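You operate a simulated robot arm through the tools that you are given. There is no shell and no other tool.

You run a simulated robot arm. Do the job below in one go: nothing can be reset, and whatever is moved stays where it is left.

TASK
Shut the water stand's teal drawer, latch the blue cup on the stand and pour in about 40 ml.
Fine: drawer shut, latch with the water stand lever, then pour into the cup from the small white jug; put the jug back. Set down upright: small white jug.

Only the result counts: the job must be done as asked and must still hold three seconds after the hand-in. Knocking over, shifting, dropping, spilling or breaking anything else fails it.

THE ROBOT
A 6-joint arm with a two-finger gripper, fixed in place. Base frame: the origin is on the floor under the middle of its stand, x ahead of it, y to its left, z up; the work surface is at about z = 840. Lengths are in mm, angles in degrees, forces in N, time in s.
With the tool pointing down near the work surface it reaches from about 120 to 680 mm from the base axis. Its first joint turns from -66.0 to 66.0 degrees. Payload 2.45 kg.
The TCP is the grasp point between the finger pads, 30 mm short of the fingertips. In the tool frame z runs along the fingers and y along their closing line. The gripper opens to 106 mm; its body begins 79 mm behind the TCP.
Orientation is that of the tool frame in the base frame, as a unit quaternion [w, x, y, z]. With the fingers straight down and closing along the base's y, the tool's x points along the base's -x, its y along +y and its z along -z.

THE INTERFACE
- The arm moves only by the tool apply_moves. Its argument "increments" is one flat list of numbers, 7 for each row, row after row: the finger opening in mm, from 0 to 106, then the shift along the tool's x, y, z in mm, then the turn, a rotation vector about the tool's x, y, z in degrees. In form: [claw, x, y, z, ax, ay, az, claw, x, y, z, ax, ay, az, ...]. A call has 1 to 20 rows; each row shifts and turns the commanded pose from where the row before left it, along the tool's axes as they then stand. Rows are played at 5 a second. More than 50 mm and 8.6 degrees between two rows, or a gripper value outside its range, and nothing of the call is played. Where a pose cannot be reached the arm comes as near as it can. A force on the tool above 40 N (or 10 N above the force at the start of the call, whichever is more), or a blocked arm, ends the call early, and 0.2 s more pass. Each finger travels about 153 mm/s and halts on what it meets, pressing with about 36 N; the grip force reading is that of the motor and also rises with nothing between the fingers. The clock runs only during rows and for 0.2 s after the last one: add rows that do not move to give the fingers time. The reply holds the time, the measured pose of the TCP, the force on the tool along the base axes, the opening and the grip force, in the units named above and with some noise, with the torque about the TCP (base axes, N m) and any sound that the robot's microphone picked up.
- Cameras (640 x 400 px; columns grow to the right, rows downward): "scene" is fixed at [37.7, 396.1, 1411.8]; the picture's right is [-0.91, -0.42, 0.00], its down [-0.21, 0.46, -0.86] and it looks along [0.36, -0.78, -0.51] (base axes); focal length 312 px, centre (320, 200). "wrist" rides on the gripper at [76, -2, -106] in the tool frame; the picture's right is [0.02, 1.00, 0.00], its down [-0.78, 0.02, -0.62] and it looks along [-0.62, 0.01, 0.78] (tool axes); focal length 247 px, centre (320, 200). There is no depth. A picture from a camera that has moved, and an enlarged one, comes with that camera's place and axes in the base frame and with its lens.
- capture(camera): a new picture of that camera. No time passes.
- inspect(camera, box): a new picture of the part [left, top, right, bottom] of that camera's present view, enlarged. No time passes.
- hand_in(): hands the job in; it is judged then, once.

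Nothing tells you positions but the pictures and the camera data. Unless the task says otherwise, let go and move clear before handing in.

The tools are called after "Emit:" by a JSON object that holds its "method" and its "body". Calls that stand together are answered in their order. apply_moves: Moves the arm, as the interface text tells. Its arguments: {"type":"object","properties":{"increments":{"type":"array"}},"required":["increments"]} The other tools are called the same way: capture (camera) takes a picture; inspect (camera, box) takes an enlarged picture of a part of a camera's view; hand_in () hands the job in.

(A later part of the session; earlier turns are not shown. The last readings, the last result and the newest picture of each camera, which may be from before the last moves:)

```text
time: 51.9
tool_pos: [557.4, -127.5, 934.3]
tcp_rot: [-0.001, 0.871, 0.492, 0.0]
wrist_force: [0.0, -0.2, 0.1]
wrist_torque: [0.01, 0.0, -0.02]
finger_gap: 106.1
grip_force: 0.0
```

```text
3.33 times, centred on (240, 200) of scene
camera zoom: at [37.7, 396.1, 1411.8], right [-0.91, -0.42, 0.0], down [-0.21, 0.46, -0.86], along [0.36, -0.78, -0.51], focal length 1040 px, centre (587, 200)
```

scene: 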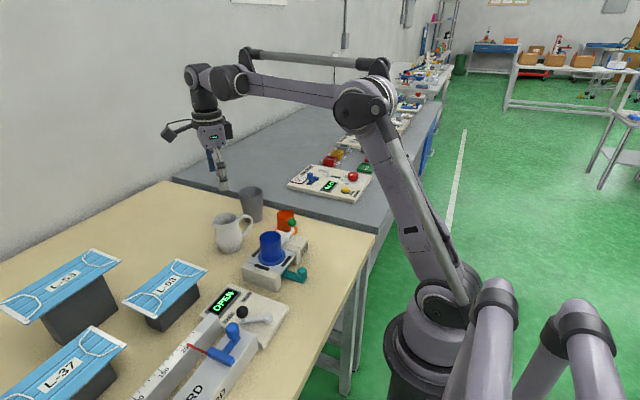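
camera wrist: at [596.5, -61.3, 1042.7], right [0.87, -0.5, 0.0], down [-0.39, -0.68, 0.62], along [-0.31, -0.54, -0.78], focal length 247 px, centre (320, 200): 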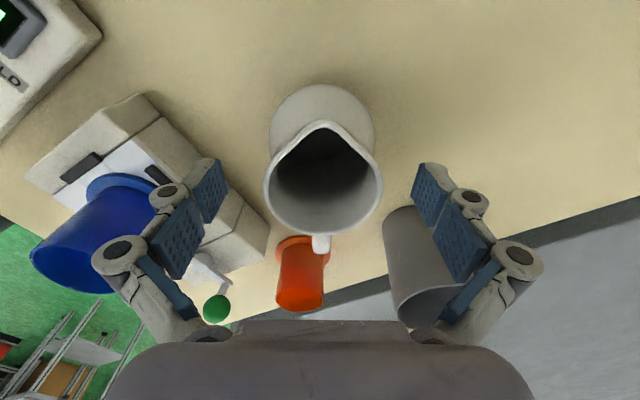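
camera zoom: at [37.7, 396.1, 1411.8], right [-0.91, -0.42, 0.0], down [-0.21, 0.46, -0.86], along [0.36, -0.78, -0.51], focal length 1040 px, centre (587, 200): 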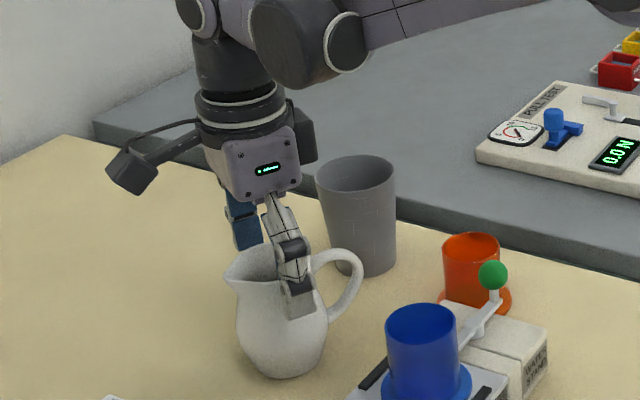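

Well centred. I'll descend the remaining 43 mm slowly.

Emit:
{"method": "apply_moves", "body": {"increments": [106, 0, 0, 12, 0, 0, 0, 106, 0, 0, 12, 0, 0, 0, 106, 0, 0, 12, 0, 0, 0, 106, 0, 0, 7, 0, 0, 0, 106, 0, 0, 0, 0, 0, 0]}}

Emit:
{"method": "capture", "body": {"camera": "wrist"}}

Emit:
{"method": "inspect", "body": {"camera": "scene", "box": [190, 170, 290, 270]}}

```text
time: 53.1
tool_pos: [557.7, -128.0, 893.0]
tcp_rot: [0.0, 0.87, 0.493, 0.001]
wrist_force: [-0.6, -0.1, -0.1]
wrist_torque: [-0.01, 0.0, -0.01]
finger_gap: 105.9
grip_force: 0.0
```

```text
taken
camera wrist: at [596.7, -60.8, 999.6], right [0.87, -0.5, 0.0], down [-0.39, -0.68, 0.62], along [-0.31, -0.54, -0.78], focal length 247 px, centre (320, 200)
```

wrist: 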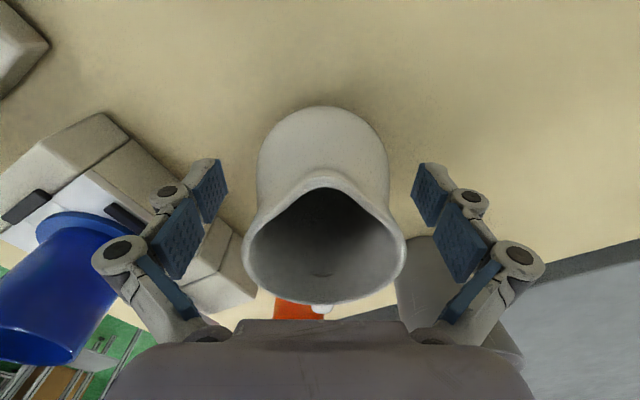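

```text
4.00 times, centred on (240, 220) of scene
camera zoom: at [37.7, 396.1, 1411.8], right [-0.91, -0.42, 0.0], down [-0.21, 0.46, -0.86], along [0.36, -0.78, -0.51], focal length 1248 px, centre (640, 120)
```

zoom: 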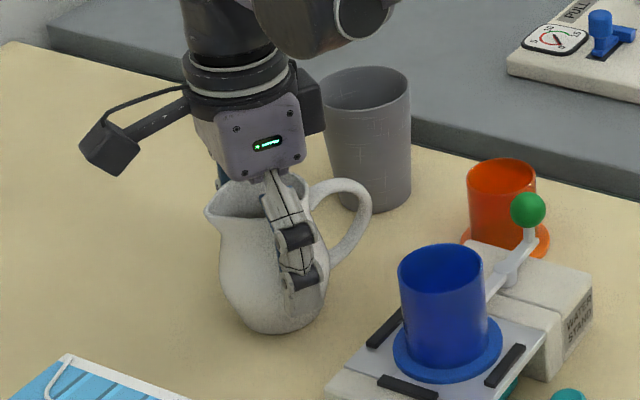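

The fingers are beside the belly, with the palm still clear of the rim. I'll close slowly.

Emit:
{"method": "apply_moves", "body": {"increments": [94, 0, 0.8, 0, 0, 0, 0, 84, 0, 0, 0, 0, 0, 0, 78, 0, 0, 0, 0, 0, 0, 74, 0, 0, 0, 0, 0, 0, 70, 0, 0, 0, 0, 0, 0, 66, 0, 0, 0, 0, 0, 0, 66, 0, 0, 0, 0, 0, 0]}}

Emit:
{"method": "capture", "body": {"camera": "wrist"}}

Emit:
{"method": "inspect", "body": {"camera": "scene", "box": [190, 170, 290, 270]}}

```text
time: 54.7
tool_pos: [559.7, -128.1, 892.4]
tcp_rot: [0.0, 0.871, 0.492, 0.001]
wrist_force: [2.4, -2.0, 4.9]
wrist_torque: [-0.05, -0.13, 0.04]
finger_gap: 74.4
grip_force: 36.0
```

```text
taken
camera wrist: at [597.3, -61.5, 999.9], right [0.87, -0.5, 0.0], down [-0.39, -0.68, 0.62], along [-0.31, -0.54, -0.78], focal length 247 px, centre (320, 200)
```

wrist: 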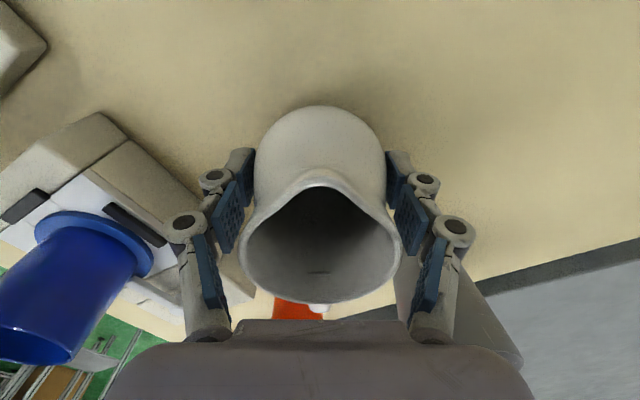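

```text
4.00 times, centred on (240, 220) of scene
camera zoom: at [37.7, 396.1, 1411.8], right [-0.91, -0.42, 0.0], down [-0.21, 0.46, -0.86], along [0.36, -0.78, -0.51], focal length 1248 px, centre (640, 120)
```

zoom: 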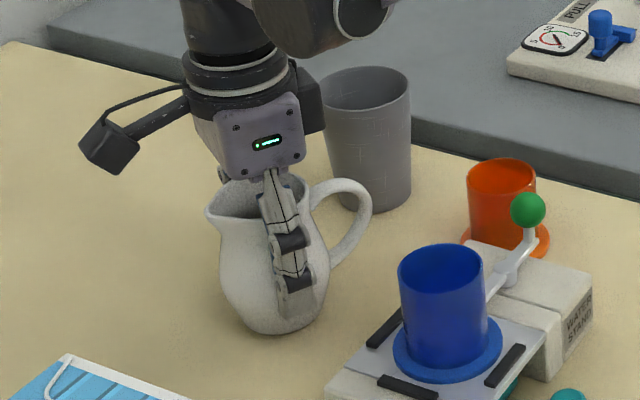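

The jug is held at a 74.4 mm opening. I'll lift a little first, check the load, then go up.

Emit:
{"method": "apply_moves", "body": {"increments": [66, 0, 0, -2, 0, 0, 0, 66, 0, 0, -4, 0, 0, 0, 66, 0, 0, -6, 0, 0, 0, 66, 0, 0, 0, 0, 0, 0]}}

Emit:
{"method": "inspect", "body": {"camera": "scene", "box": [190, 170, 290, 270]}}

```text
time: 55.7
tool_pos: [558.4, -128.3, 905.6]
tcp_rot: [-0.001, 0.871, 0.492, 0.001]
wrist_force: [0.3, -0.3, -2.8]
wrist_torque: [0.02, 0.0, 0.02]
finger_gap: 74.3
grip_force: 35.9
```

```text
4.00 times, centred on (240, 220) of scene
camera zoom: at [37.8, 396.1, 1411.8], right [-0.91, -0.42, 0.0], down [-0.21, 0.46, -0.86], along [0.36, -0.78, -0.51], focal length 1248 px, centre (640, 120)
```

zoom: 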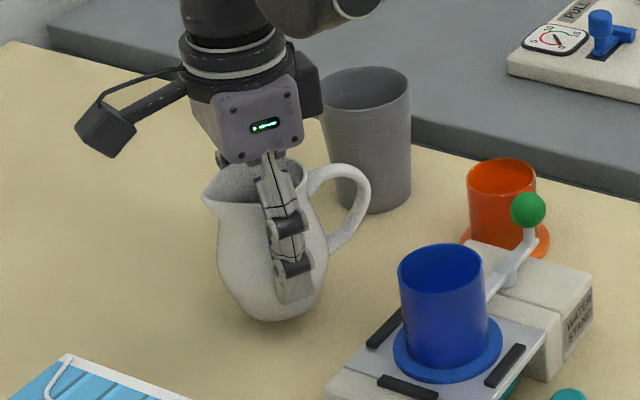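

The jug lifts cleanly (about 3 N). I'll raise it well above the cup's rim.

Emit:
{"method": "apply_moves", "body": {"increments": [66, 0, 0, -8, 0, 0, 0, 66, 0, 0, -12, 0, 0, 0, 66, 0, 0, -12, 0, 0, 0, 66, 0, 0, -12, 0, 0, 0, 66, 0, 0, -12, 0, 0, 0, 66, 0, 0, -12, 0, 0, 0, 66, 0, 0, -12, 0, 0, 0, 66, 0, 0, -12, 0, 0, 0, 66, 0, 0, -12, 0, 0, 0, 66, 0, 0, -8, 0, 0, 0, 66, 0, 0, 0, 0, 0, 0]}}

Emit:
{"method": "apply_moves", "body": {"increments": [66, 0, 0, 0, 0, 0, -3, 66, 0, 0, 0, 0, 0, -6, 66, 0, 0, 0, 0, 0, -6, 66, 0, 0, 0, 0, 0, -6, 66, 0, 0, 0, 0, 0, -6, 66, 0, 0, 0, 0, 0, -6, 66, 0, 0, 0, 0, 0, -6, 66, 0, 0, 0, 0, 0, -6, 66, 0, 0, 0, 0, 0, -6, 66, 0, 0, 0, 0, 0, -6, 66, 0, 0, 0, 0, 0, -6, 66, 0, 0, 0, 0, 0, -6, 66, 0, 0, 0, 0, 0, -6, 66, 0, 0, 0, 0, 0, -6, 66, 0, 0, 0, 0, 0, -6, 66, 0, 0, 0, 0, 0, -6, 66, 0, 0, 0, 0, 0, -6, 66, 0, 0, 0, 0, 0, -6, 66, 0, 0, 0, 0, 0, -6, 66, 0, 0, 0, 0, 0, -6]}}

Emit:
{"method": "apply_moves", "body": {"increments": [66, 0, 0, 0, 0, 0, -4, 66, 0, 0, 0, 0, 0, -3, 66, 0, 0, 0, 0, 0, 0, 66, 0, 0, 0, 0, 0, 0]}}

Emit:
{"method": "capture", "body": {"camera": "wrist"}}

Emit:
{"method": "capture", "body": {"camera": "scene"}}

```text
time: 58.1
tool_pos: [558.9, -127.3, 1017.3]
tcp_rot: [0.0, 0.871, 0.492, 0.001]
wrist_force: [0.4, 0.0, -3.5]
wrist_torque: [0.02, 0.01, 0.02]
finger_gap: 74.3
grip_force: 36.0
```

```text
time: 62.3
tool_pos: [557.6, -128.9, 1016.3]
tcp_rot: [0.0, 0.034, 0.999, 0.001]
wrist_force: [-0.2, 0.6, -3.4]
wrist_torque: [0.0, 0.03, 0.0]
finger_gap: 74.3
grip_force: 36.5
```

```text
time: 63.3
tool_pos: [558.9, -128.7, 1016.1]
tcp_rot: [0.001, -0.026, 1.0, 0.0]
wrist_force: [-0.1, 0.3, -3.0]
wrist_torque: [0.03, 0.05, 0.02]
finger_gap: 74.1
grip_force: 36.0
```

```text
taken
camera wrist: at [483.0, -133.9, 1123.5], right [-0.07, 1.0, 0.0], down [0.78, 0.06, 0.62], along [0.62, 0.05, -0.78], focal length 247 px, centre (320, 200)
```

wrist: 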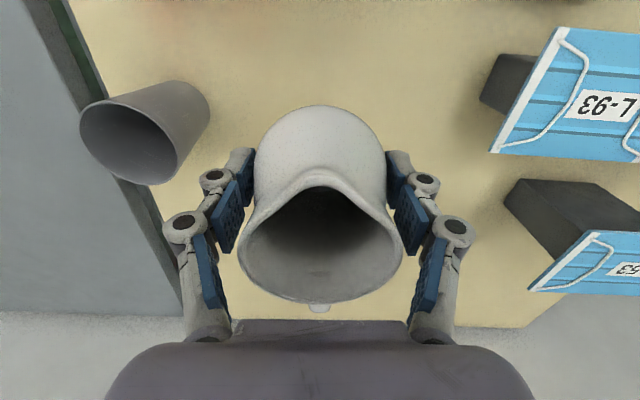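

```text
taken
```

scene: 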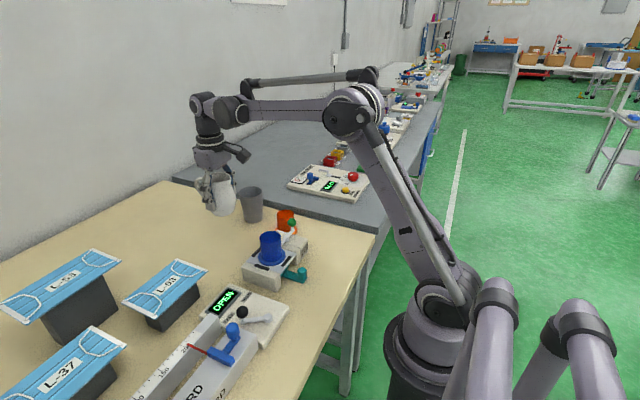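

The jug hangs upright with the spout toward the cup side. I'll straighten the yaw by 3°, and move to just beside the cup at a safe height, where the wrist camera can look down into the cup.

Emit:
{"method": "apply_moves", "body": {"increments": [66, 0, 0, 0, 0, 0, 3, 66, 4, 1, 0, 0, 0, 0, 66, 9, 2.4, 0, 0, 0, 0, 66, 10, 2.6, 0, 0, 0, 0, 66, 10, 2.6, 0, 0, 0, 0, 66, 10, 2.6, 0, 0, 0, 0, 66, 10, 2.6, 0, 0, 0, 0, 66, 10, 2.6, 0, 0, 0, 0, 66, 10, 2.6, 0, 0, 0, 0, 66, 10, 2.6, 0, 0, 0, 0, 66, 10, 2.6, 0, 0, 0, 0, 66, 9, 2.4, 0, 0, 0, 0, 66, 6, 1, 0, 0, 0, 0, 66, 0, 0, 0, 0, 0, 0]}}

Emit:
{"method": "capture", "body": {"camera": "wrist"}}

Emit:
{"method": "inspect", "body": {"camera": "scene", "box": [200, 140, 340, 280]}}

```text
time: 66.3
tool_pos: [449.9, -102.6, 1015.3]
tcp_rot: [0.001, 0.0, 1.0, 0.0]
wrist_force: [-0.3, 0.0, -3.4]
wrist_torque: [0.02, 0.03, -0.02]
finger_gap: 74.4
grip_force: 35.9
```

```text
taken
camera wrist: at [374.7, -102.1, 1123.5], right [-0.02, 1.0, 0.0], down [0.78, 0.02, 0.62], along [0.62, 0.01, -0.78], focal length 247 px, centre (320, 200)
```

wrist: 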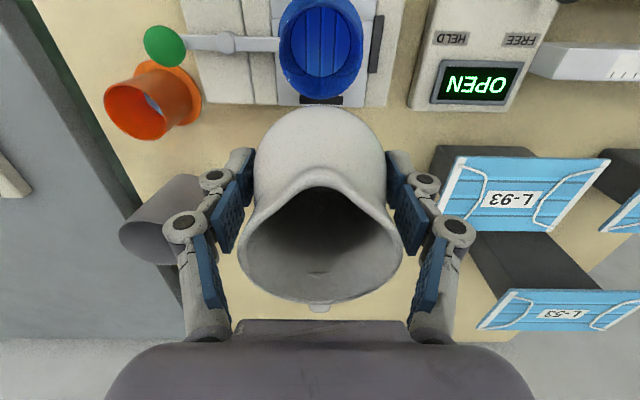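

```text
2.86 times, centred on (270, 210) of scene
camera zoom: at [37.8, 396.1, 1411.8], right [-0.91, -0.42, 0.0], down [-0.21, 0.46, -0.86], along [0.36, -0.78, -0.51], focal length 892 px, centre (463, 171)
```

zoom: 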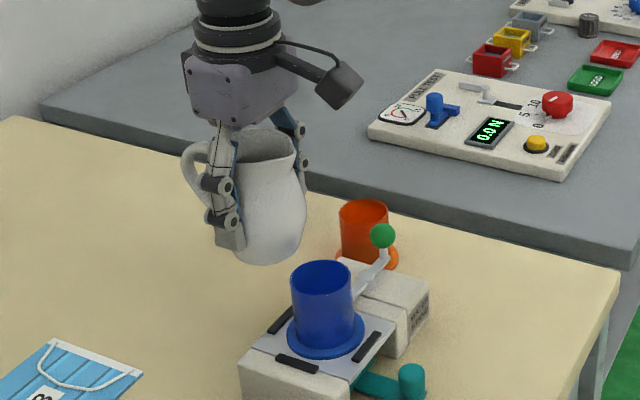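

I can see straight into the empty cup with its striped bottom, and the latch bar on its flange. I'll take an enlarged baseline view of the cup interior.

Emit:
{"method": "inspect", "body": {"camera": "wrist", "box": [270, 0, 370, 110]}}

Emit:
{"method": "inspect", "body": {"camera": "wrist", "box": [230, 170, 410, 320]}}

```text
3.64 times, centred on (320, 55) of wrist
camera zoom: at [374.7, -102.1, 1123.5], right [-0.02, 1.0, 0.0], down [0.78, 0.02, 0.62], along [0.62, 0.01, -0.78], focal length 898 px, centre (320, 727)
```

zoom: 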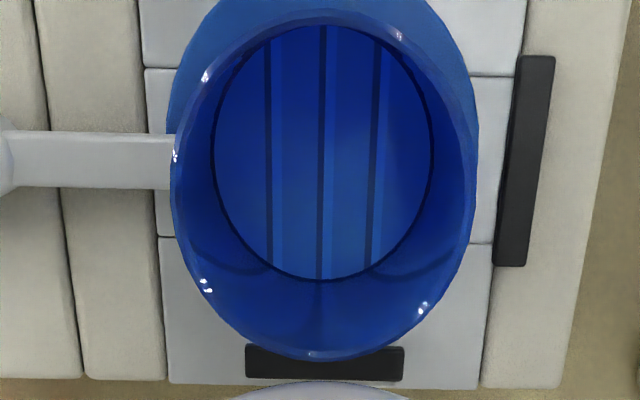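

```text
2.67 times, centred on (320, 245) of wrist
camera zoom: at [374.7, -102.1, 1123.5], right [-0.02, 1.0, 0.0], down [0.78, 0.02, 0.62], along [0.62, 0.01, -0.78], focal length 659 px, centre (320, 80)
```

zoom: 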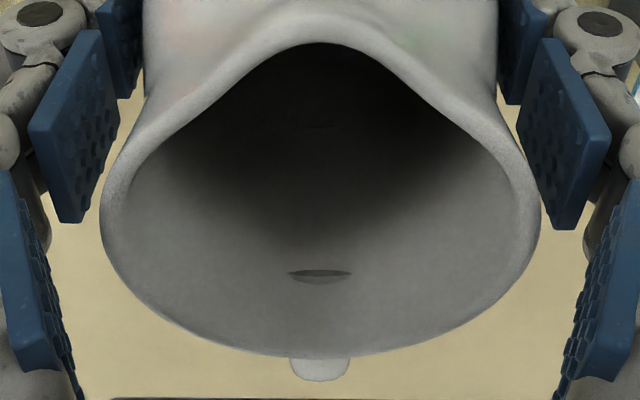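

The cup centre reads (399.8, -101.5), and the lip is nearly in line with it. I'll move to the pour position (TCP about 75 mm beyond the cup, z ≈ 977), still upright.

Emit:
{"method": "apply_moves", "body": {"increments": [66, -6, -0.5, 0, 0, 0, 0, 66, -9, 0, 0, 0, 0, 0, 66, -9, 0, 5, 0, 0, 0, 66, 0, 0, 10, 0, 0, 0, 66, 0, 0, 10, 0, 0, 0, 66, 0, 0, 10, 0, 0, 0, 66, 0, 0, 4, 0, 0, 0, 66, 0, 0, 0, 0, 0, 0]}}

Emit:
{"method": "capture", "body": {"camera": "wrist"}}

Emit:
{"method": "inspect", "body": {"camera": "scene", "box": [200, 140, 340, 280]}}

```text
time: 68.1
tool_pos: [474.3, -102.0, 977.6]
tcp_rot: [0.0, -0.001, 1.0, 0.001]
wrist_force: [1.5, -0.9, -3.2]
wrist_torque: [-0.02, 0.04, 0.01]
finger_gap: 74.2
grip_force: 35.7
```

```text
taken
camera wrist: at [398.9, -102.7, 1084.7], right [-0.02, 1.0, 0.0], down [0.78, 0.02, 0.62], along [0.62, 0.01, -0.78], focal length 247 px, centre (320, 200)
```

wrist: 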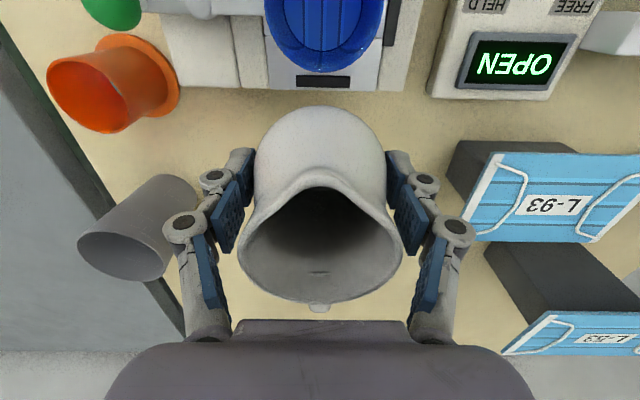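

```text
2.86 times, centred on (270, 210) of scene
camera zoom: at [37.8, 396.1, 1411.8], right [-0.91, -0.42, 0.0], down [-0.21, 0.46, -0.86], along [0.36, -0.78, -0.51], focal length 892 px, centre (463, 171)
```

zoom: 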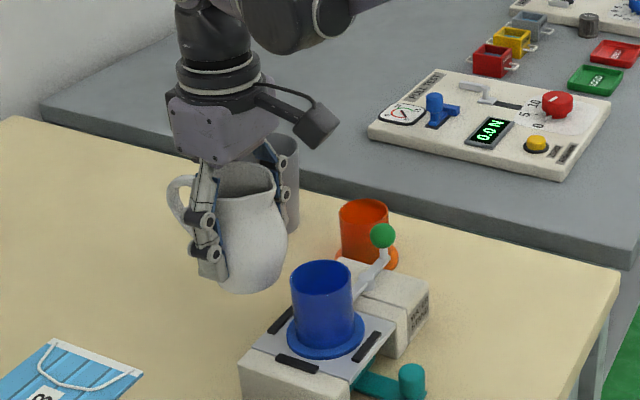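

Positioned. I'll tilt to about 28° first, well below where it should start pouring, and check.

Emit:
{"method": "apply_moves", "body": {"increments": [66, 0, 0, 0, 0, -2, 0, 66, 0, 0, 0, 0, -4, 0, 66, 0, 0, 0, 0, -4, 0, 66, 0, 0, 0, 0, -4, 0, 66, 0, 0, 0, 0, -4, 0, 66, 0, 0, 0, 0, -4, 0, 66, 0, 0, 0, 0, -4, 0, 66, 0, 0, 0, 0, -2, 0, 66, 0, 0, 0, 0, 0, 0]}}

Emit:
{"method": "capture", "body": {"camera": "wrist"}}

Emit:
{"method": "inspect", "body": {"camera": "scene", "box": [200, 140, 340, 280]}}

```text
time: 70.1
tool_pos: [474.8, -102.4, 977.6]
tcp_rot: [0.243, 0.001, 0.97, 0.001]
wrist_force: [0.9, 0.3, -2.9]
wrist_torque: [0.0, 0.0, 0.0]
finger_gap: 74.2
grip_force: 36.0
```

```text
taken
camera wrist: at [357.9, -102.7, 1036.2], right [-0.02, 1.0, -0.01], down [0.4, 0.02, 0.92], along [0.92, 0.01, -0.4], focal length 247 px, centre (320, 200)
```

wrist: 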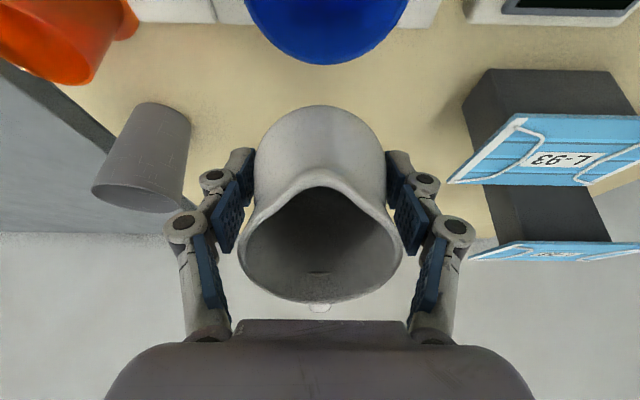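

```text
2.86 times, centred on (270, 210) of scene
camera zoom: at [37.8, 396.1, 1411.8], right [-0.91, -0.42, 0.0], down [-0.21, 0.46, -0.86], along [0.36, -0.78, -0.51], focal length 892 px, centre (463, 171)
```

zoom: 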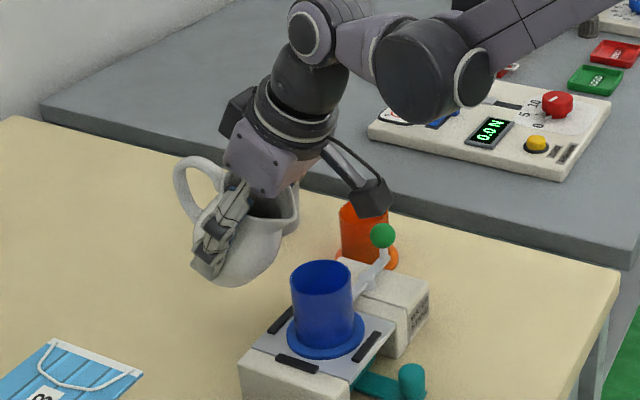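

Emit:
{"method": "inspect", "body": {"camera": "wrist", "box": [230, 170, 410, 320]}}

Emit:
{"method": "inspect", "body": {"camera": "scene", "box": [255, 185, 315, 245]}}

```text
2.67 times, centred on (320, 245) of wrist
camera zoom: at [357.9, -102.7, 1036.2], right [-0.02, 1.0, -0.01], down [0.4, 0.02, 0.92], along [0.92, 0.01, -0.4], focal length 659 px, centre (320, 80)
```

zoom: 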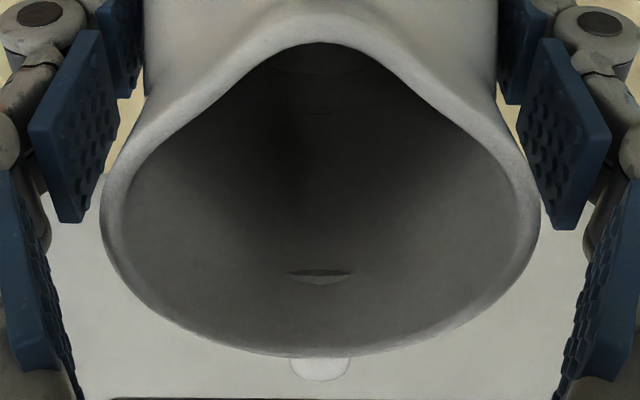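

```text
6.67 times, centred on (285, 215) of scene
camera zoom: at [37.8, 396.1, 1411.8], right [-0.91, -0.42, 0.0], down [-0.21, 0.46, -0.86], along [0.36, -0.78, -0.51], focal length 2080 px, centre (553, 100)
```

zoom: 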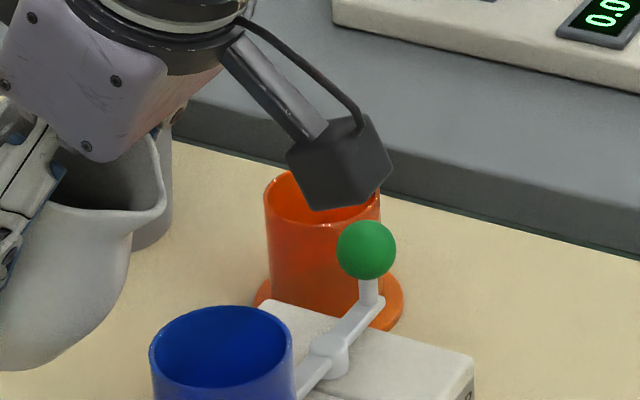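

No flow yet. I'll tilt on in smaller stages, to 38° now.

Emit:
{"method": "apply_moves", "body": {"increments": [66, 0, 0, 0, 0, -2, 0, 66, 0, 0, 0, 0, -3, 0, 66, 0, 0, 0, 0, -3, 0, 66, 0, 0, 0, 0, -2, 0, 66, 0, 0, 0, 0, 0, 0]}}

Emit:
{"method": "inspect", "body": {"camera": "wrist", "box": [230, 170, 410, 320]}}

Emit:
{"method": "inspect", "body": {"camera": "scene", "box": [220, 170, 320, 270]}}

```text
time: 71.3
tool_pos: [474.4, -103.1, 977.4]
tcp_rot: [0.326, 0.0, 0.945, 0.001]
wrist_force: [-0.8, -0.1, -4.1]
wrist_torque: [0.03, 0.05, 0.01]
finger_gap: 74.2
grip_force: 35.8
```

```text
2.67 times, centred on (320, 245) of wrist
camera zoom: at [349.5, -102.8, 1015.1], right [-0.02, 1.0, -0.01], down [0.23, 0.02, 0.97], along [0.97, 0.01, -0.23], focal length 659 px, centre (320, 80)
```

zoom: 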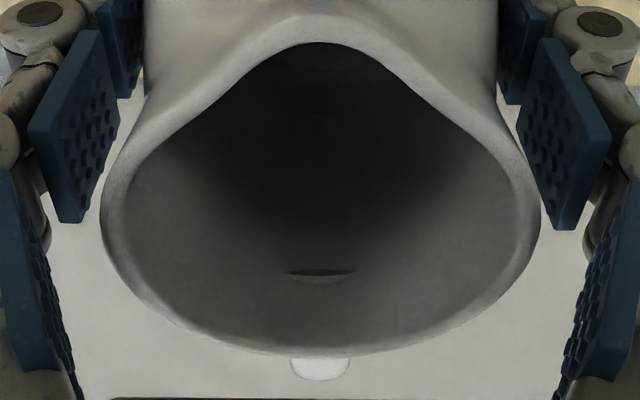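

```text
4.00 times, centred on (270, 220) of scene
camera zoom: at [37.8, 396.1, 1411.8], right [-0.91, -0.42, 0.0], down [-0.21, 0.46, -0.86], along [0.36, -0.78, -0.51], focal length 1248 px, centre (520, 120)
```

zoom: 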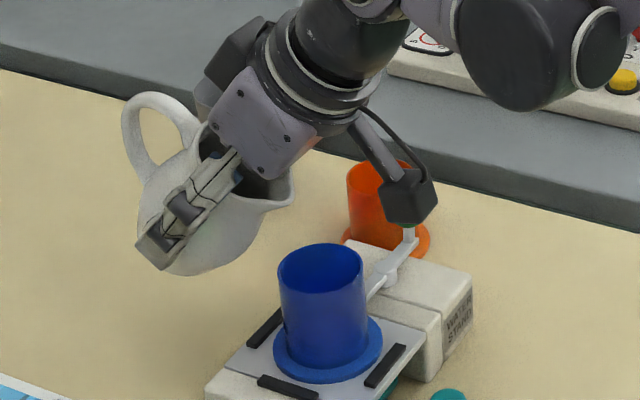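

Emit:
{"method": "apply_moves", "body": {"increments": [66, 0, 0, 0, 0, -2, 0, 66, 0, 0, 0, 0, -2, 0, 66, 0, 0, 0, 0, -2, 0, 66, 0, 0, 0, 0, 0, 0]}}

Emit:
{"method": "inspect", "body": {"camera": "wrist", "box": [230, 170, 410, 320]}}

Emit:
{"method": "inspect", "body": {"camera": "scene", "box": [240, 180, 310, 250]}}

```text
time: 72.3
tool_pos: [474.5, -101.8, 976.5]
tcp_rot: [0.375, 0.001, 0.927, 0.0]
wrist_force: [0.4, 0.1, -4.0]
wrist_torque: [0.01, 0.05, 0.04]
finger_gap: 74.2
grip_force: 35.7
```

```text
2.67 times, centred on (320, 245) of wrist
camera zoom: at [346.3, -102.8, 1001.7], right [-0.01, 1.0, -0.01], down [0.13, 0.02, 0.99], along [0.99, 0.01, -0.13], focal length 659 px, centre (320, 80)
```

zoom: 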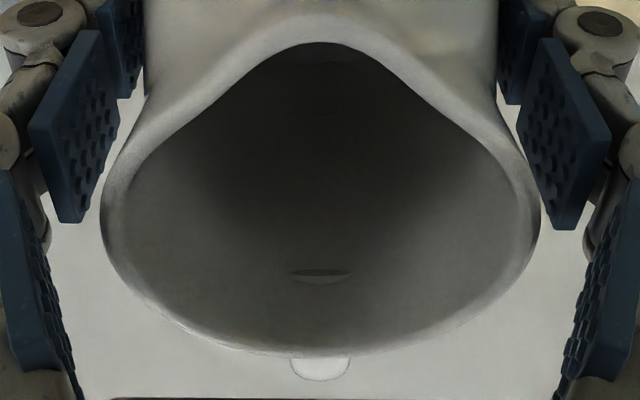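

```text
5.71 times, centred on (275, 215) of scene
camera zoom: at [37.8, 396.1, 1411.8], right [-0.91, -0.42, 0.0], down [-0.21, 0.46, -0.86], along [0.36, -0.78, -0.51], focal length 1783 px, centre (577, 114)
```

zoom: 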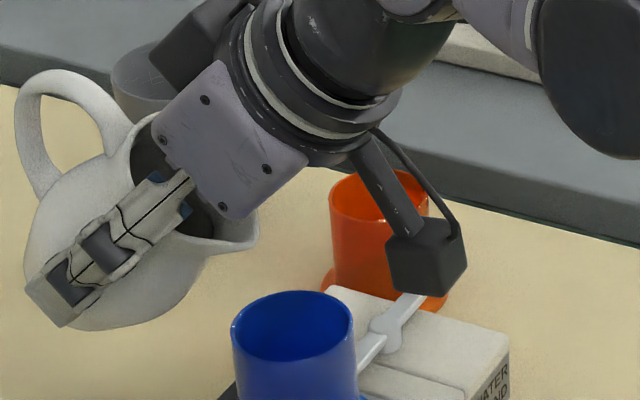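

The lip is at about (413, -101.5, 988), a little far to the +x side of the cup. I'll shift 6 mm toward the cup centre, then tilt on slowly.

Emit:
{"method": "apply_moves", "body": {"increments": [66, 2.15, 0, -2.1, 0, 0, 0, 66, 2.15, 0, -2.1, 0, 0, 0, 66, 0, 0, 0, 0, -1.5, 0, 66, 0, 0, 0, 0, -1.5, 0]}}

Emit:
{"method": "capture", "body": {"camera": "wrist"}}

Emit:
{"method": "inspect", "body": {"camera": "scene", "box": [240, 180, 310, 250]}}

```text
time: 73.3
tool_pos: [469.3, -102.4, 976.8]
tcp_rot: [0.399, 0.001, 0.917, 0.001]
wrist_force: [0.4, 0.4, -3.2]
wrist_torque: [0.0, 0.04, -0.01]
finger_gap: 74.3
grip_force: 35.8
```

```text
taken
camera wrist: at [339.3, -102.6, 995.0], right [-0.01, 1.0, -0.01], down [0.08, 0.02, 1.0], along [1.0, 0.01, -0.08], focal length 247 px, centre (320, 200)
```

wrist: 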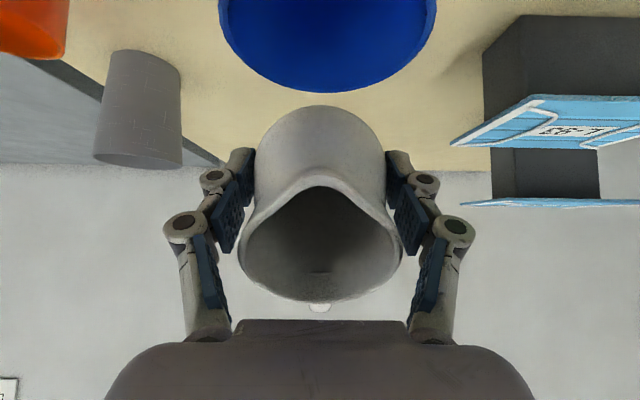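

```text
5.71 times, centred on (275, 215) of scene
camera zoom: at [37.8, 396.1, 1411.8], right [-0.91, -0.42, 0.0], down [-0.21, 0.46, -0.86], along [0.36, -0.78, -0.51], focal length 1783 px, centre (577, 114)
```

zoom: 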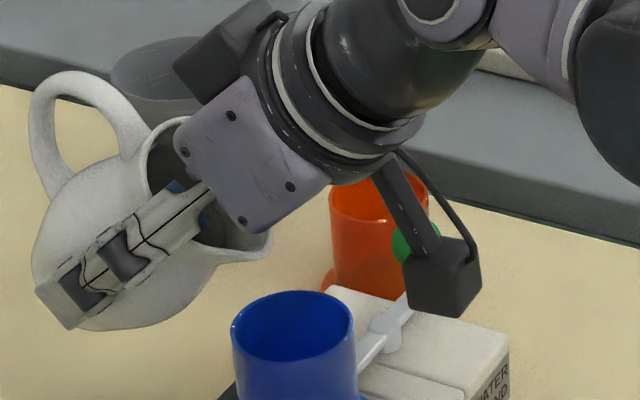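

Emit:
{"method": "inspect", "body": {"camera": "wrist", "box": [270, 170, 370, 240]}}

Emit:
{"method": "inspect", "body": {"camera": "scene", "box": [250, 190, 280, 220]}}

```text
5.71 times, centred on (320, 205) of wrist
camera zoom: at [339.3, -102.6, 995.0], right [-0.01, 1.0, -0.01], down [0.08, 0.02, 1.0], along [1.0, 0.01, -0.08], focal length 1411 px, centre (320, 171)
```

zoom: 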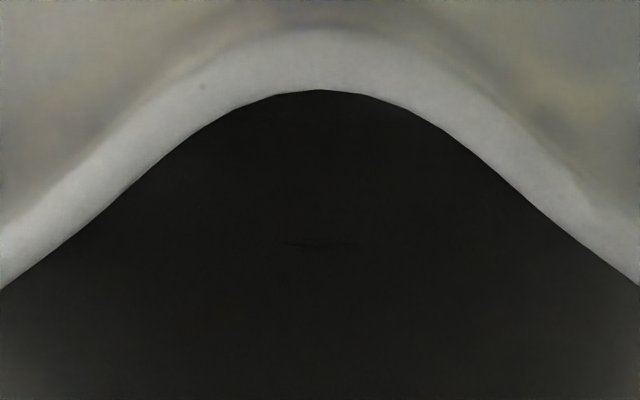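

```text
13.33 times, centred on (265, 205) of scene
camera zoom: at [37.8, 396.1, 1411.8], right [-0.91, -0.42, 0.0], down [-0.21, 0.46, -0.86], along [0.36, -0.78, -0.51], focal length 4161 px, centre (1053, 133)
```

zoom: 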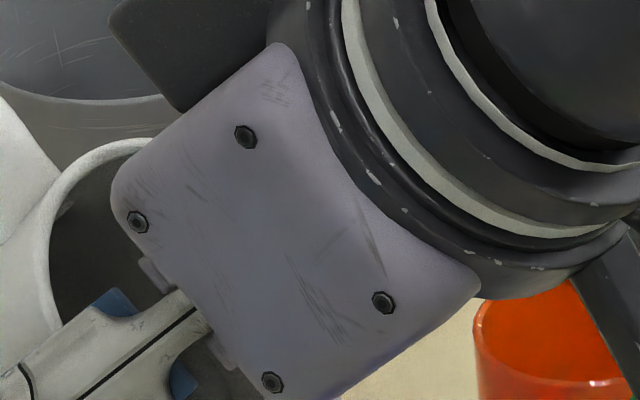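

Emit:
{"method": "inspect", "body": {"camera": "wrist", "box": [210, 0, 440, 130]}}

Emit:
{"method": "apply_moves", "body": {"increments": [66, 0, 0, 0, 0, -1, 0, 66, 0, 0, 0, 0, -1, 0]}}

Emit:
{"method": "inspect", "body": {"camera": "wrist", "box": [210, 0, 440, 130]}}

Emit:
{"method": "inspect", "body": {"camera": "scene", "box": [240, 180, 310, 250]}}

```text
2.78 times, centred on (325, 65) of wrist
camera zoom: at [339.3, -102.6, 995.0], right [-0.01, 1.0, -0.01], down [0.08, 0.02, 1.0], along [1.0, 0.01, -0.08], focal length 687 px, centre (306, 576)
```

zoom: 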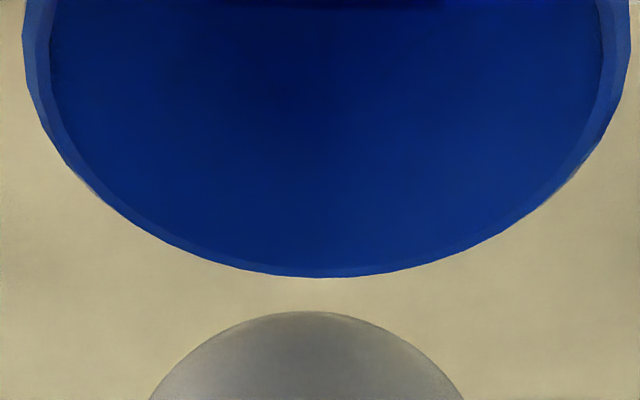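

```text
time: 73.9
tool_pos: [470.2, -102.8, 977.1]
tcp_rot: [0.415, 0.0, 0.91, 0.001]
wrist_force: [-0.5, 0.2, -3.5]
wrist_torque: [-0.03, 0.03, -0.01]
finger_gap: 74.3
grip_force: 36.8
```

```text
2.78 times, centred on (325, 65) of wrist
camera zoom: at [339.0, -102.5, 990.4], right [-0.01, 1.0, -0.02], down [0.04, 0.02, 1.0], along [1.0, 0.01, -0.04], focal length 687 px, centre (306, 576)
```

zoom: 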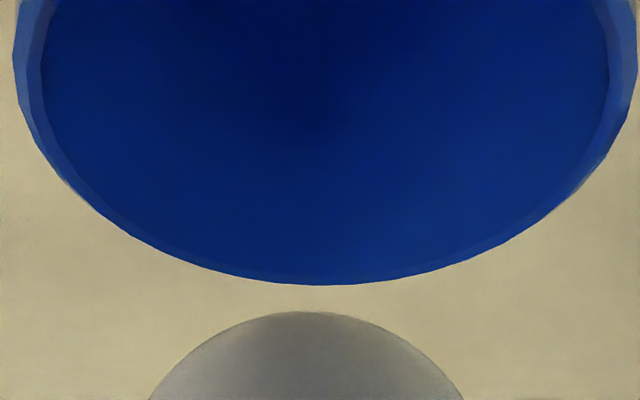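

```text
5.71 times, centred on (275, 215) of scene
camera zoom: at [37.8, 396.1, 1411.8], right [-0.91, -0.42, 0.0], down [-0.21, 0.46, -0.86], along [0.36, -0.78, -0.51], focal length 1783 px, centre (577, 114)
```

zoom: 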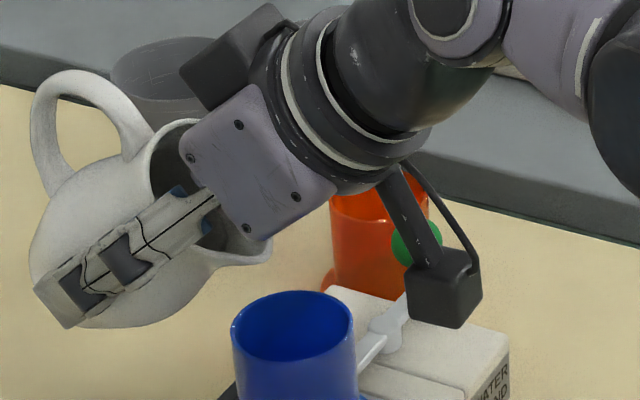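

No flow yet at 49°. Continuing by 1° steps.

Emit:
{"method": "apply_moves", "body": {"increments": [66, 0, 0, 0, 0, -1, 0, 66, 0, 0, 0, 0, -1, 0]}}

Emit:
{"method": "inspect", "body": {"camera": "wrist", "box": [210, 0, 440, 320]}}

Emit:
{"method": "inspect", "body": {"camera": "scene", "box": [240, 180, 310, 250]}}

```text
time: 74.5
tool_pos: [468.8, -103.1, 977.9]
tcp_rot: [0.431, 0.0, 0.903, 0.001]
wrist_force: [0.1, 0.2, -2.9]
wrist_torque: [-0.02, 0.04, 0.01]
finger_gap: 74.1
grip_force: 36.1
```

```text
1.25 times, centred on (325, 160) of wrist
camera zoom: at [338.6, -102.4, 986.0], right [-0.01, 1.0, -0.02], down [0.01, 0.02, 1.0], along [1.0, 0.01, -0.01], focal length 309 px, centre (314, 250)
```

zoom: 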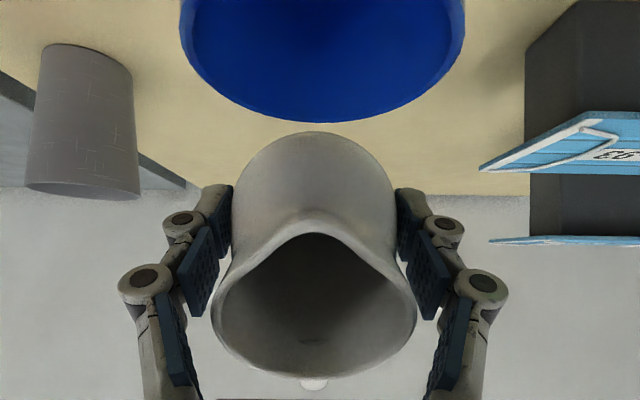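

```text
5.71 times, centred on (275, 215) of scene
camera zoom: at [37.8, 396.1, 1411.8], right [-0.91, -0.42, 0.0], down [-0.21, 0.46, -0.86], along [0.36, -0.78, -0.51], focal length 1783 px, centre (577, 114)
```

zoom: 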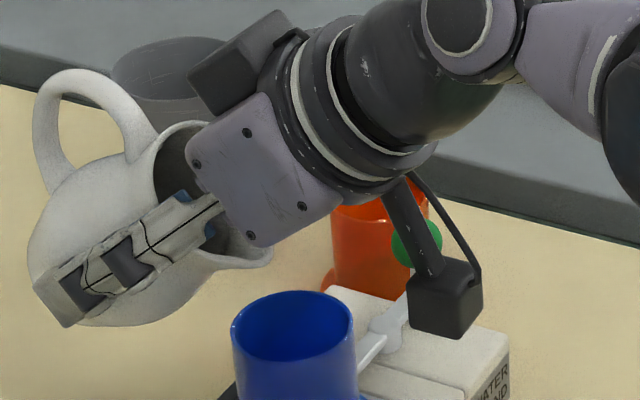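

Emit:
{"method": "apply_moves", "body": {"increments": [66, 0, 0, 0, 0, -1, 0, 66, 0, 0, 0, 0, -1, 0]}}

Emit:
{"method": "inspect", "body": {"camera": "wrist", "box": [210, 0, 440, 320]}}

Emit:
{"method": "inspect", "body": {"camera": "scene", "box": [240, 180, 310, 250]}}

```text
time: 75.1
tool_pos: [468.0, -101.7, 977.7]
tcp_rot: [0.446, 0.001, 0.895, 0.0]
wrist_force: [-0.6, -0.1, -3.7]
wrist_torque: [-0.02, 0.04, -0.01]
finger_gap: 74.4
grip_force: 36.3
```

```text
1.25 times, centred on (325, 160) of wrist
camera zoom: at [338.2, -102.6, 981.1], right [-0.01, 1.0, -0.02], down [-0.03, 0.02, 1.0], along [1.0, 0.01, 0.03], focal length 309 px, centre (314, 250)
```

zoom: 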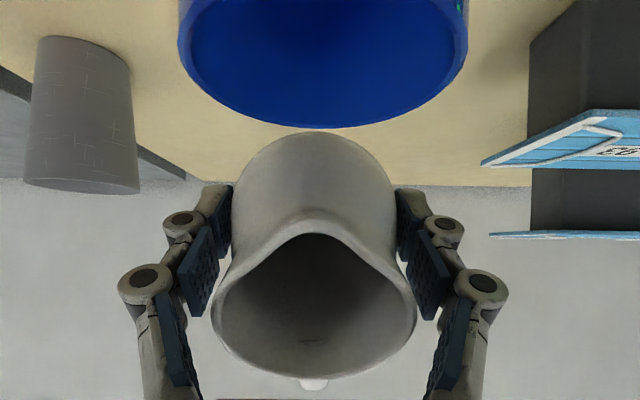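

```text
5.71 times, centred on (275, 215) of scene
camera zoom: at [37.8, 396.1, 1411.8], right [-0.91, -0.42, 0.0], down [-0.21, 0.46, -0.86], along [0.36, -0.78, -0.51], focal length 1783 px, centre (577, 114)
```

zoom: 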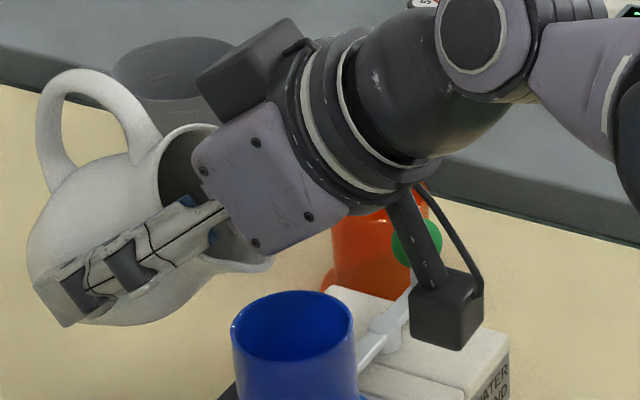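

Emit:
{"method": "apply_moves", "body": {"increments": [66, 0, 0, 0, 0, -1, 0, 66, 0, 0, 0, 0, -1, 0]}}

Emit:
{"method": "inspect", "body": {"camera": "wrist", "box": [210, 0, 440, 320]}}

Emit:
{"method": "inspect", "body": {"camera": "scene", "box": [240, 180, 310, 250]}}

```text
time: 75.7
tool_pos: [469.6, -102.3, 977.1]
tcp_rot: [0.462, 0.001, 0.887, 0.001]
wrist_force: [0.6, -0.3, -2.8]
wrist_torque: [-0.02, 0.07, 0.02]
finger_gap: 74.2
grip_force: 35.7
```

```text
1.25 times, centred on (325, 160) of wrist
camera zoom: at [338.2, -102.4, 976.6], right [-0.01, 1.0, -0.02], down [-0.06, 0.02, 1.0], along [1.0, 0.01, 0.06], focal length 309 px, centre (314, 250)
```

zoom: 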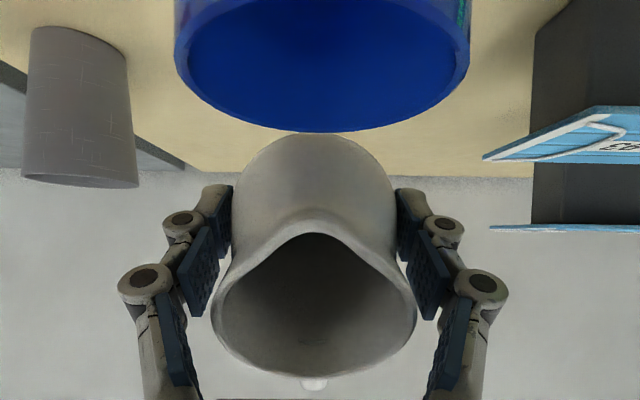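

```text
5.71 times, centred on (275, 215) of scene
camera zoom: at [37.8, 396.1, 1411.8], right [-0.91, -0.42, 0.0], down [-0.21, 0.46, -0.86], along [0.36, -0.78, -0.51], focal length 1783 px, centre (577, 114)
```

zoom: 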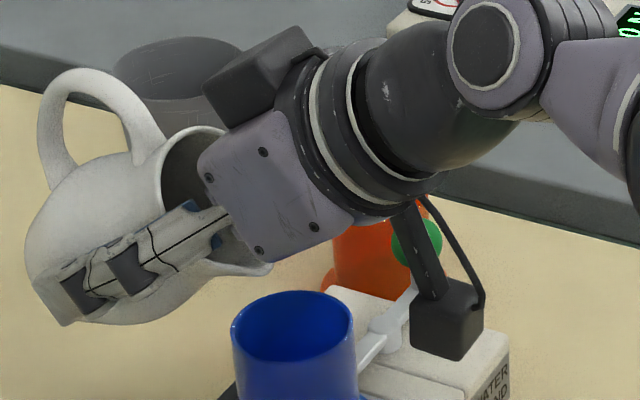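

Emit:
{"method": "apply_moves", "body": {"increments": [66, 0, 0, 0, 0, -1, 0, 66, 0, 0, 0, 0, -1, 0]}}

Emit:
{"method": "inspect", "body": {"camera": "wrist", "box": [210, 0, 440, 320]}}

Emit:
{"method": "inspect", "body": {"camera": "scene", "box": [240, 180, 310, 250]}}

```text
time: 76.3
tool_pos: [468.8, -102.1, 977.7]
tcp_rot: [0.478, 0.0, 0.878, 0.001]
wrist_force: [-0.8, 0.5, -4.1]
wrist_torque: [0.0, 0.05, -0.03]
finger_gap: 74.2
grip_force: 35.6
```

```text
1.25 times, centred on (325, 160) of wrist
camera zoom: at [338.4, -102.5, 972.1], right [-0.01, 1.0, -0.02], down [-0.1, 0.02, 1.0], along [1.0, 0.01, 0.09], focal length 309 px, centre (314, 250)
```

zoom: 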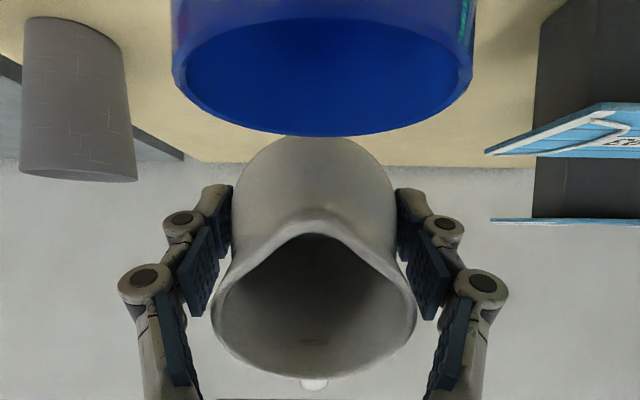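

```text
5.71 times, centred on (275, 215) of scene
camera zoom: at [37.8, 396.1, 1411.8], right [-0.91, -0.42, 0.0], down [-0.21, 0.46, -0.86], along [0.36, -0.78, -0.51], focal length 1783 px, centre (577, 114)
```

zoom: 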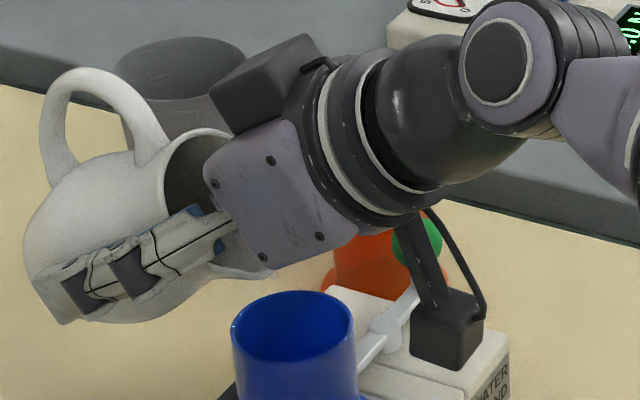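

Emit:
{"method": "apply_moves", "body": {"increments": [66, 0, 0, 0, 0, -1, 0, 66, 0, 0, 0, 0, -1, 0]}}

Emit:
{"method": "inspect", "body": {"camera": "wrist", "box": [230, 90, 410, 310]}}

Emit:
{"method": "inspect", "body": {"camera": "scene", "box": [250, 200, 300, 250]}}

```text
time: 76.9
tool_pos: [468.2, -101.9, 977.8]
tcp_rot: [0.492, 0.001, 0.871, 0.001]
wrist_force: [0.0, 0.5, -3.4]
wrist_torque: [-0.02, 0.05, -0.03]
finger_gap: 74.0
grip_force: 36.1
```

```text
1.82 times, centred on (320, 200) of wrist
camera zoom: at [338.7, -102.5, 967.7], right [-0.01, 1.0, -0.02], down [-0.13, 0.02, 0.99], along [0.99, 0.01, 0.13], focal length 449 px, centre (320, 200)
```

zoom: 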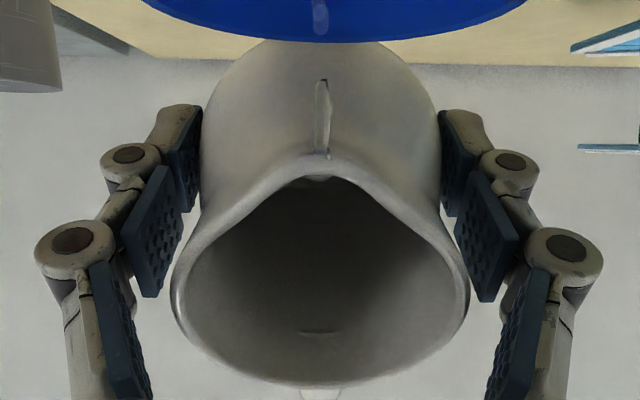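

```text
8.00 times, centred on (275, 225) of scene
camera zoom: at [37.8, 396.1, 1411.8], right [-0.91, -0.42, 0.0], down [-0.21, 0.46, -0.86], along [0.36, -0.78, -0.51], focal length 2496 px, centre (680, 0)
```

zoom: 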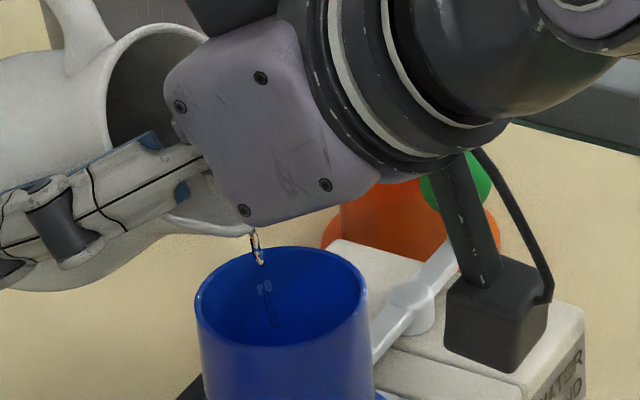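

A thin stream has started at 59° and is landing inside the cup. I'll hold here briefly and watch.

Emit:
{"method": "apply_moves", "body": {"increments": [66, 0, 0, 0, 0, 0, 0]}}

Emit:
{"method": "inspect", "body": {"camera": "wrist", "box": [230, 0, 410, 220]}}

Emit:
{"method": "inspect", "body": {"camera": "scene", "box": [250, 200, 300, 250]}}

```text
time: 77.3
tool_pos: [468.5, -101.5, 976.4]
tcp_rot: [0.492, 0.001, 0.87, 0.0]
wrist_force: [0.3, -0.4, -4.1]
wrist_torque: [-0.01, 0.03, -0.01]
finger_gap: 74.0
grip_force: 36.2
```

```text
1.82 times, centred on (320, 110) of wrist
camera zoom: at [338.7, -102.5, 967.6], right [-0.01, 1.0, -0.02], down [-0.13, 0.02, 0.99], along [0.99, 0.01, 0.13], focal length 449 px, centre (320, 364)
```

zoom: 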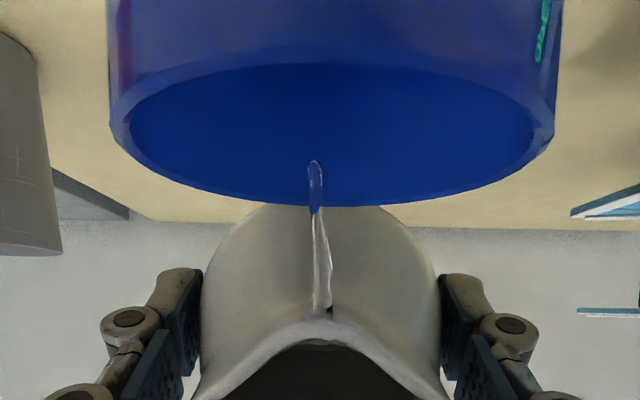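

```text
8.00 times, centred on (275, 225) of scene
camera zoom: at [37.8, 396.1, 1411.8], right [-0.91, -0.42, 0.0], down [-0.21, 0.46, -0.86], along [0.36, -0.78, -0.51], focal length 2496 px, centre (680, 0)
```

zoom: 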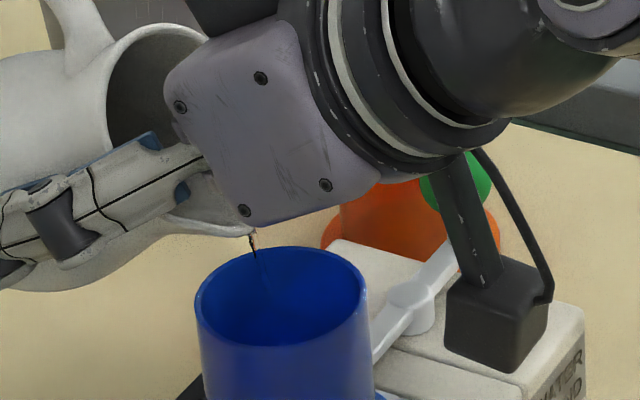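

The stream is thin and lands about 7 mm from the cup's centre; the flow dies down as the level falls to the lip. I'll tilt further by 1.5° and let it settle.

Emit:
{"method": "apply_moves", "body": {"increments": [66, 0, 0, 0, 0, -0.8, 0, 66, 0, 0, 0, 0, -0.7, 0, 66, 0, 0, 0, 0, 0, 0, 66, 0, 0, 0, 0, 0, 0]}}

Emit:
{"method": "inspect", "body": {"camera": "wrist", "box": [230, 0, 410, 220]}}

Emit:
{"method": "inspect", "body": {"camera": "scene", "box": [250, 200, 300, 250]}}

```text
time: 78.3
tool_pos: [468.4, -101.2, 978.1]
tcp_rot: [0.503, 0.001, 0.864, 0.0]
wrist_force: [-0.5, 0.7, -2.8]
wrist_torque: [0.02, 0.02, -0.02]
finger_gap: 74.0
grip_force: 36.3
```

```text
1.82 times, centred on (320, 110) of wrist
camera zoom: at [339.1, -102.3, 964.4], right [-0.01, 1.0, -0.02], down [-0.16, 0.02, 0.99], along [0.99, 0.01, 0.16], focal length 449 px, centre (320, 364)
```

zoom: 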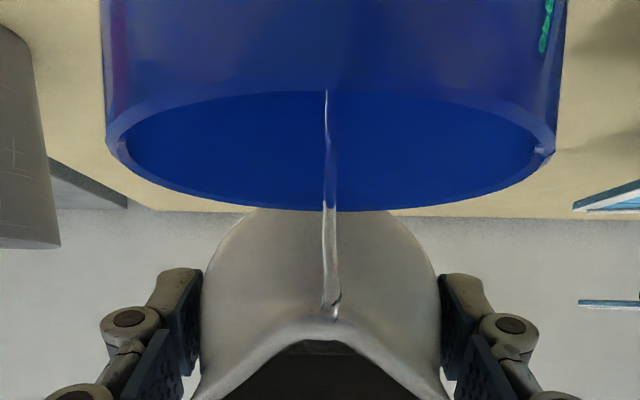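

```text
8.00 times, centred on (275, 225) of scene
camera zoom: at [37.8, 396.1, 1411.8], right [-0.91, -0.42, 0.0], down [-0.21, 0.46, -0.86], along [0.36, -0.78, -0.51], focal length 2496 px, centre (680, 0)
```

zoom: 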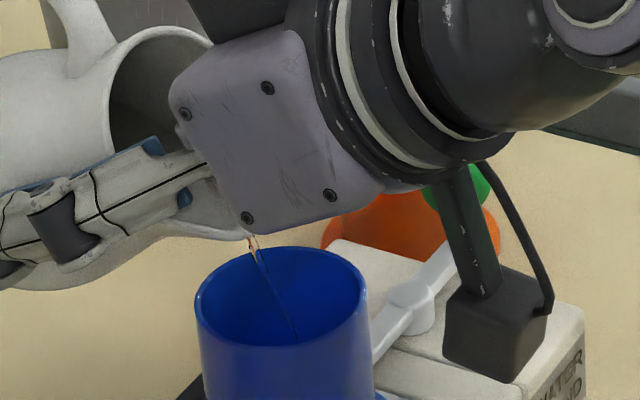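

Emit:
{"method": "apply_moves", "body": {"increments": [66, 0, 0, 0, 0, 0, 0, 66, 0, 0, 0, 0, 0, 0, 66, 0, 0, 0, 0, 0, 0]}}

Emit:
{"method": "inspect", "body": {"camera": "wrist", "box": [230, 0, 410, 220]}}

Emit:
{"method": "inspect", "body": {"camera": "scene", "box": [250, 200, 300, 250]}}

```text
time: 79.1
tool_pos: [468.6, -101.5, 976.9]
tcp_rot: [0.504, 0.0, 0.864, 0.0]
wrist_force: [-0.1, 0.9, -3.8]
wrist_torque: [0.01, 0.03, -0.01]
finger_gap: 74.1
grip_force: 36.1
```

```text
1.82 times, centred on (320, 110) of wrist
camera zoom: at [339.1, -102.3, 964.4], right [-0.01, 1.0, -0.02], down [-0.16, 0.02, 0.99], along [0.99, 0.01, 0.15], focal length 449 px, centre (320, 364)
```

zoom: 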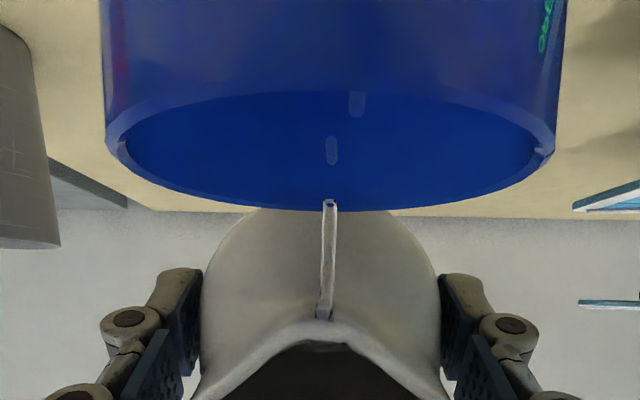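

```text
8.00 times, centred on (275, 225) of scene
camera zoom: at [37.8, 396.1, 1411.8], right [-0.91, -0.42, 0.0], down [-0.21, 0.46, -0.86], along [0.36, -0.78, -0.51], focal length 2496 px, centre (680, 0)
```

zoom: 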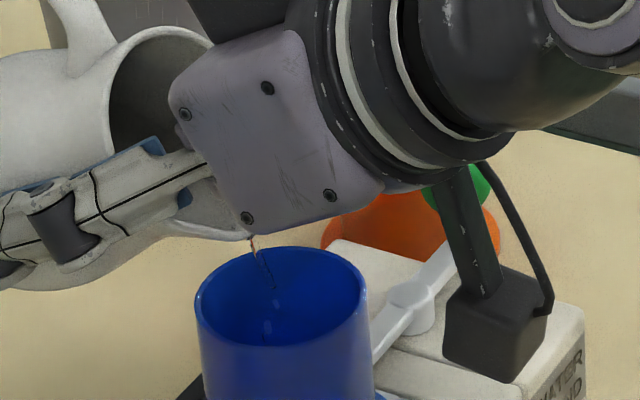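

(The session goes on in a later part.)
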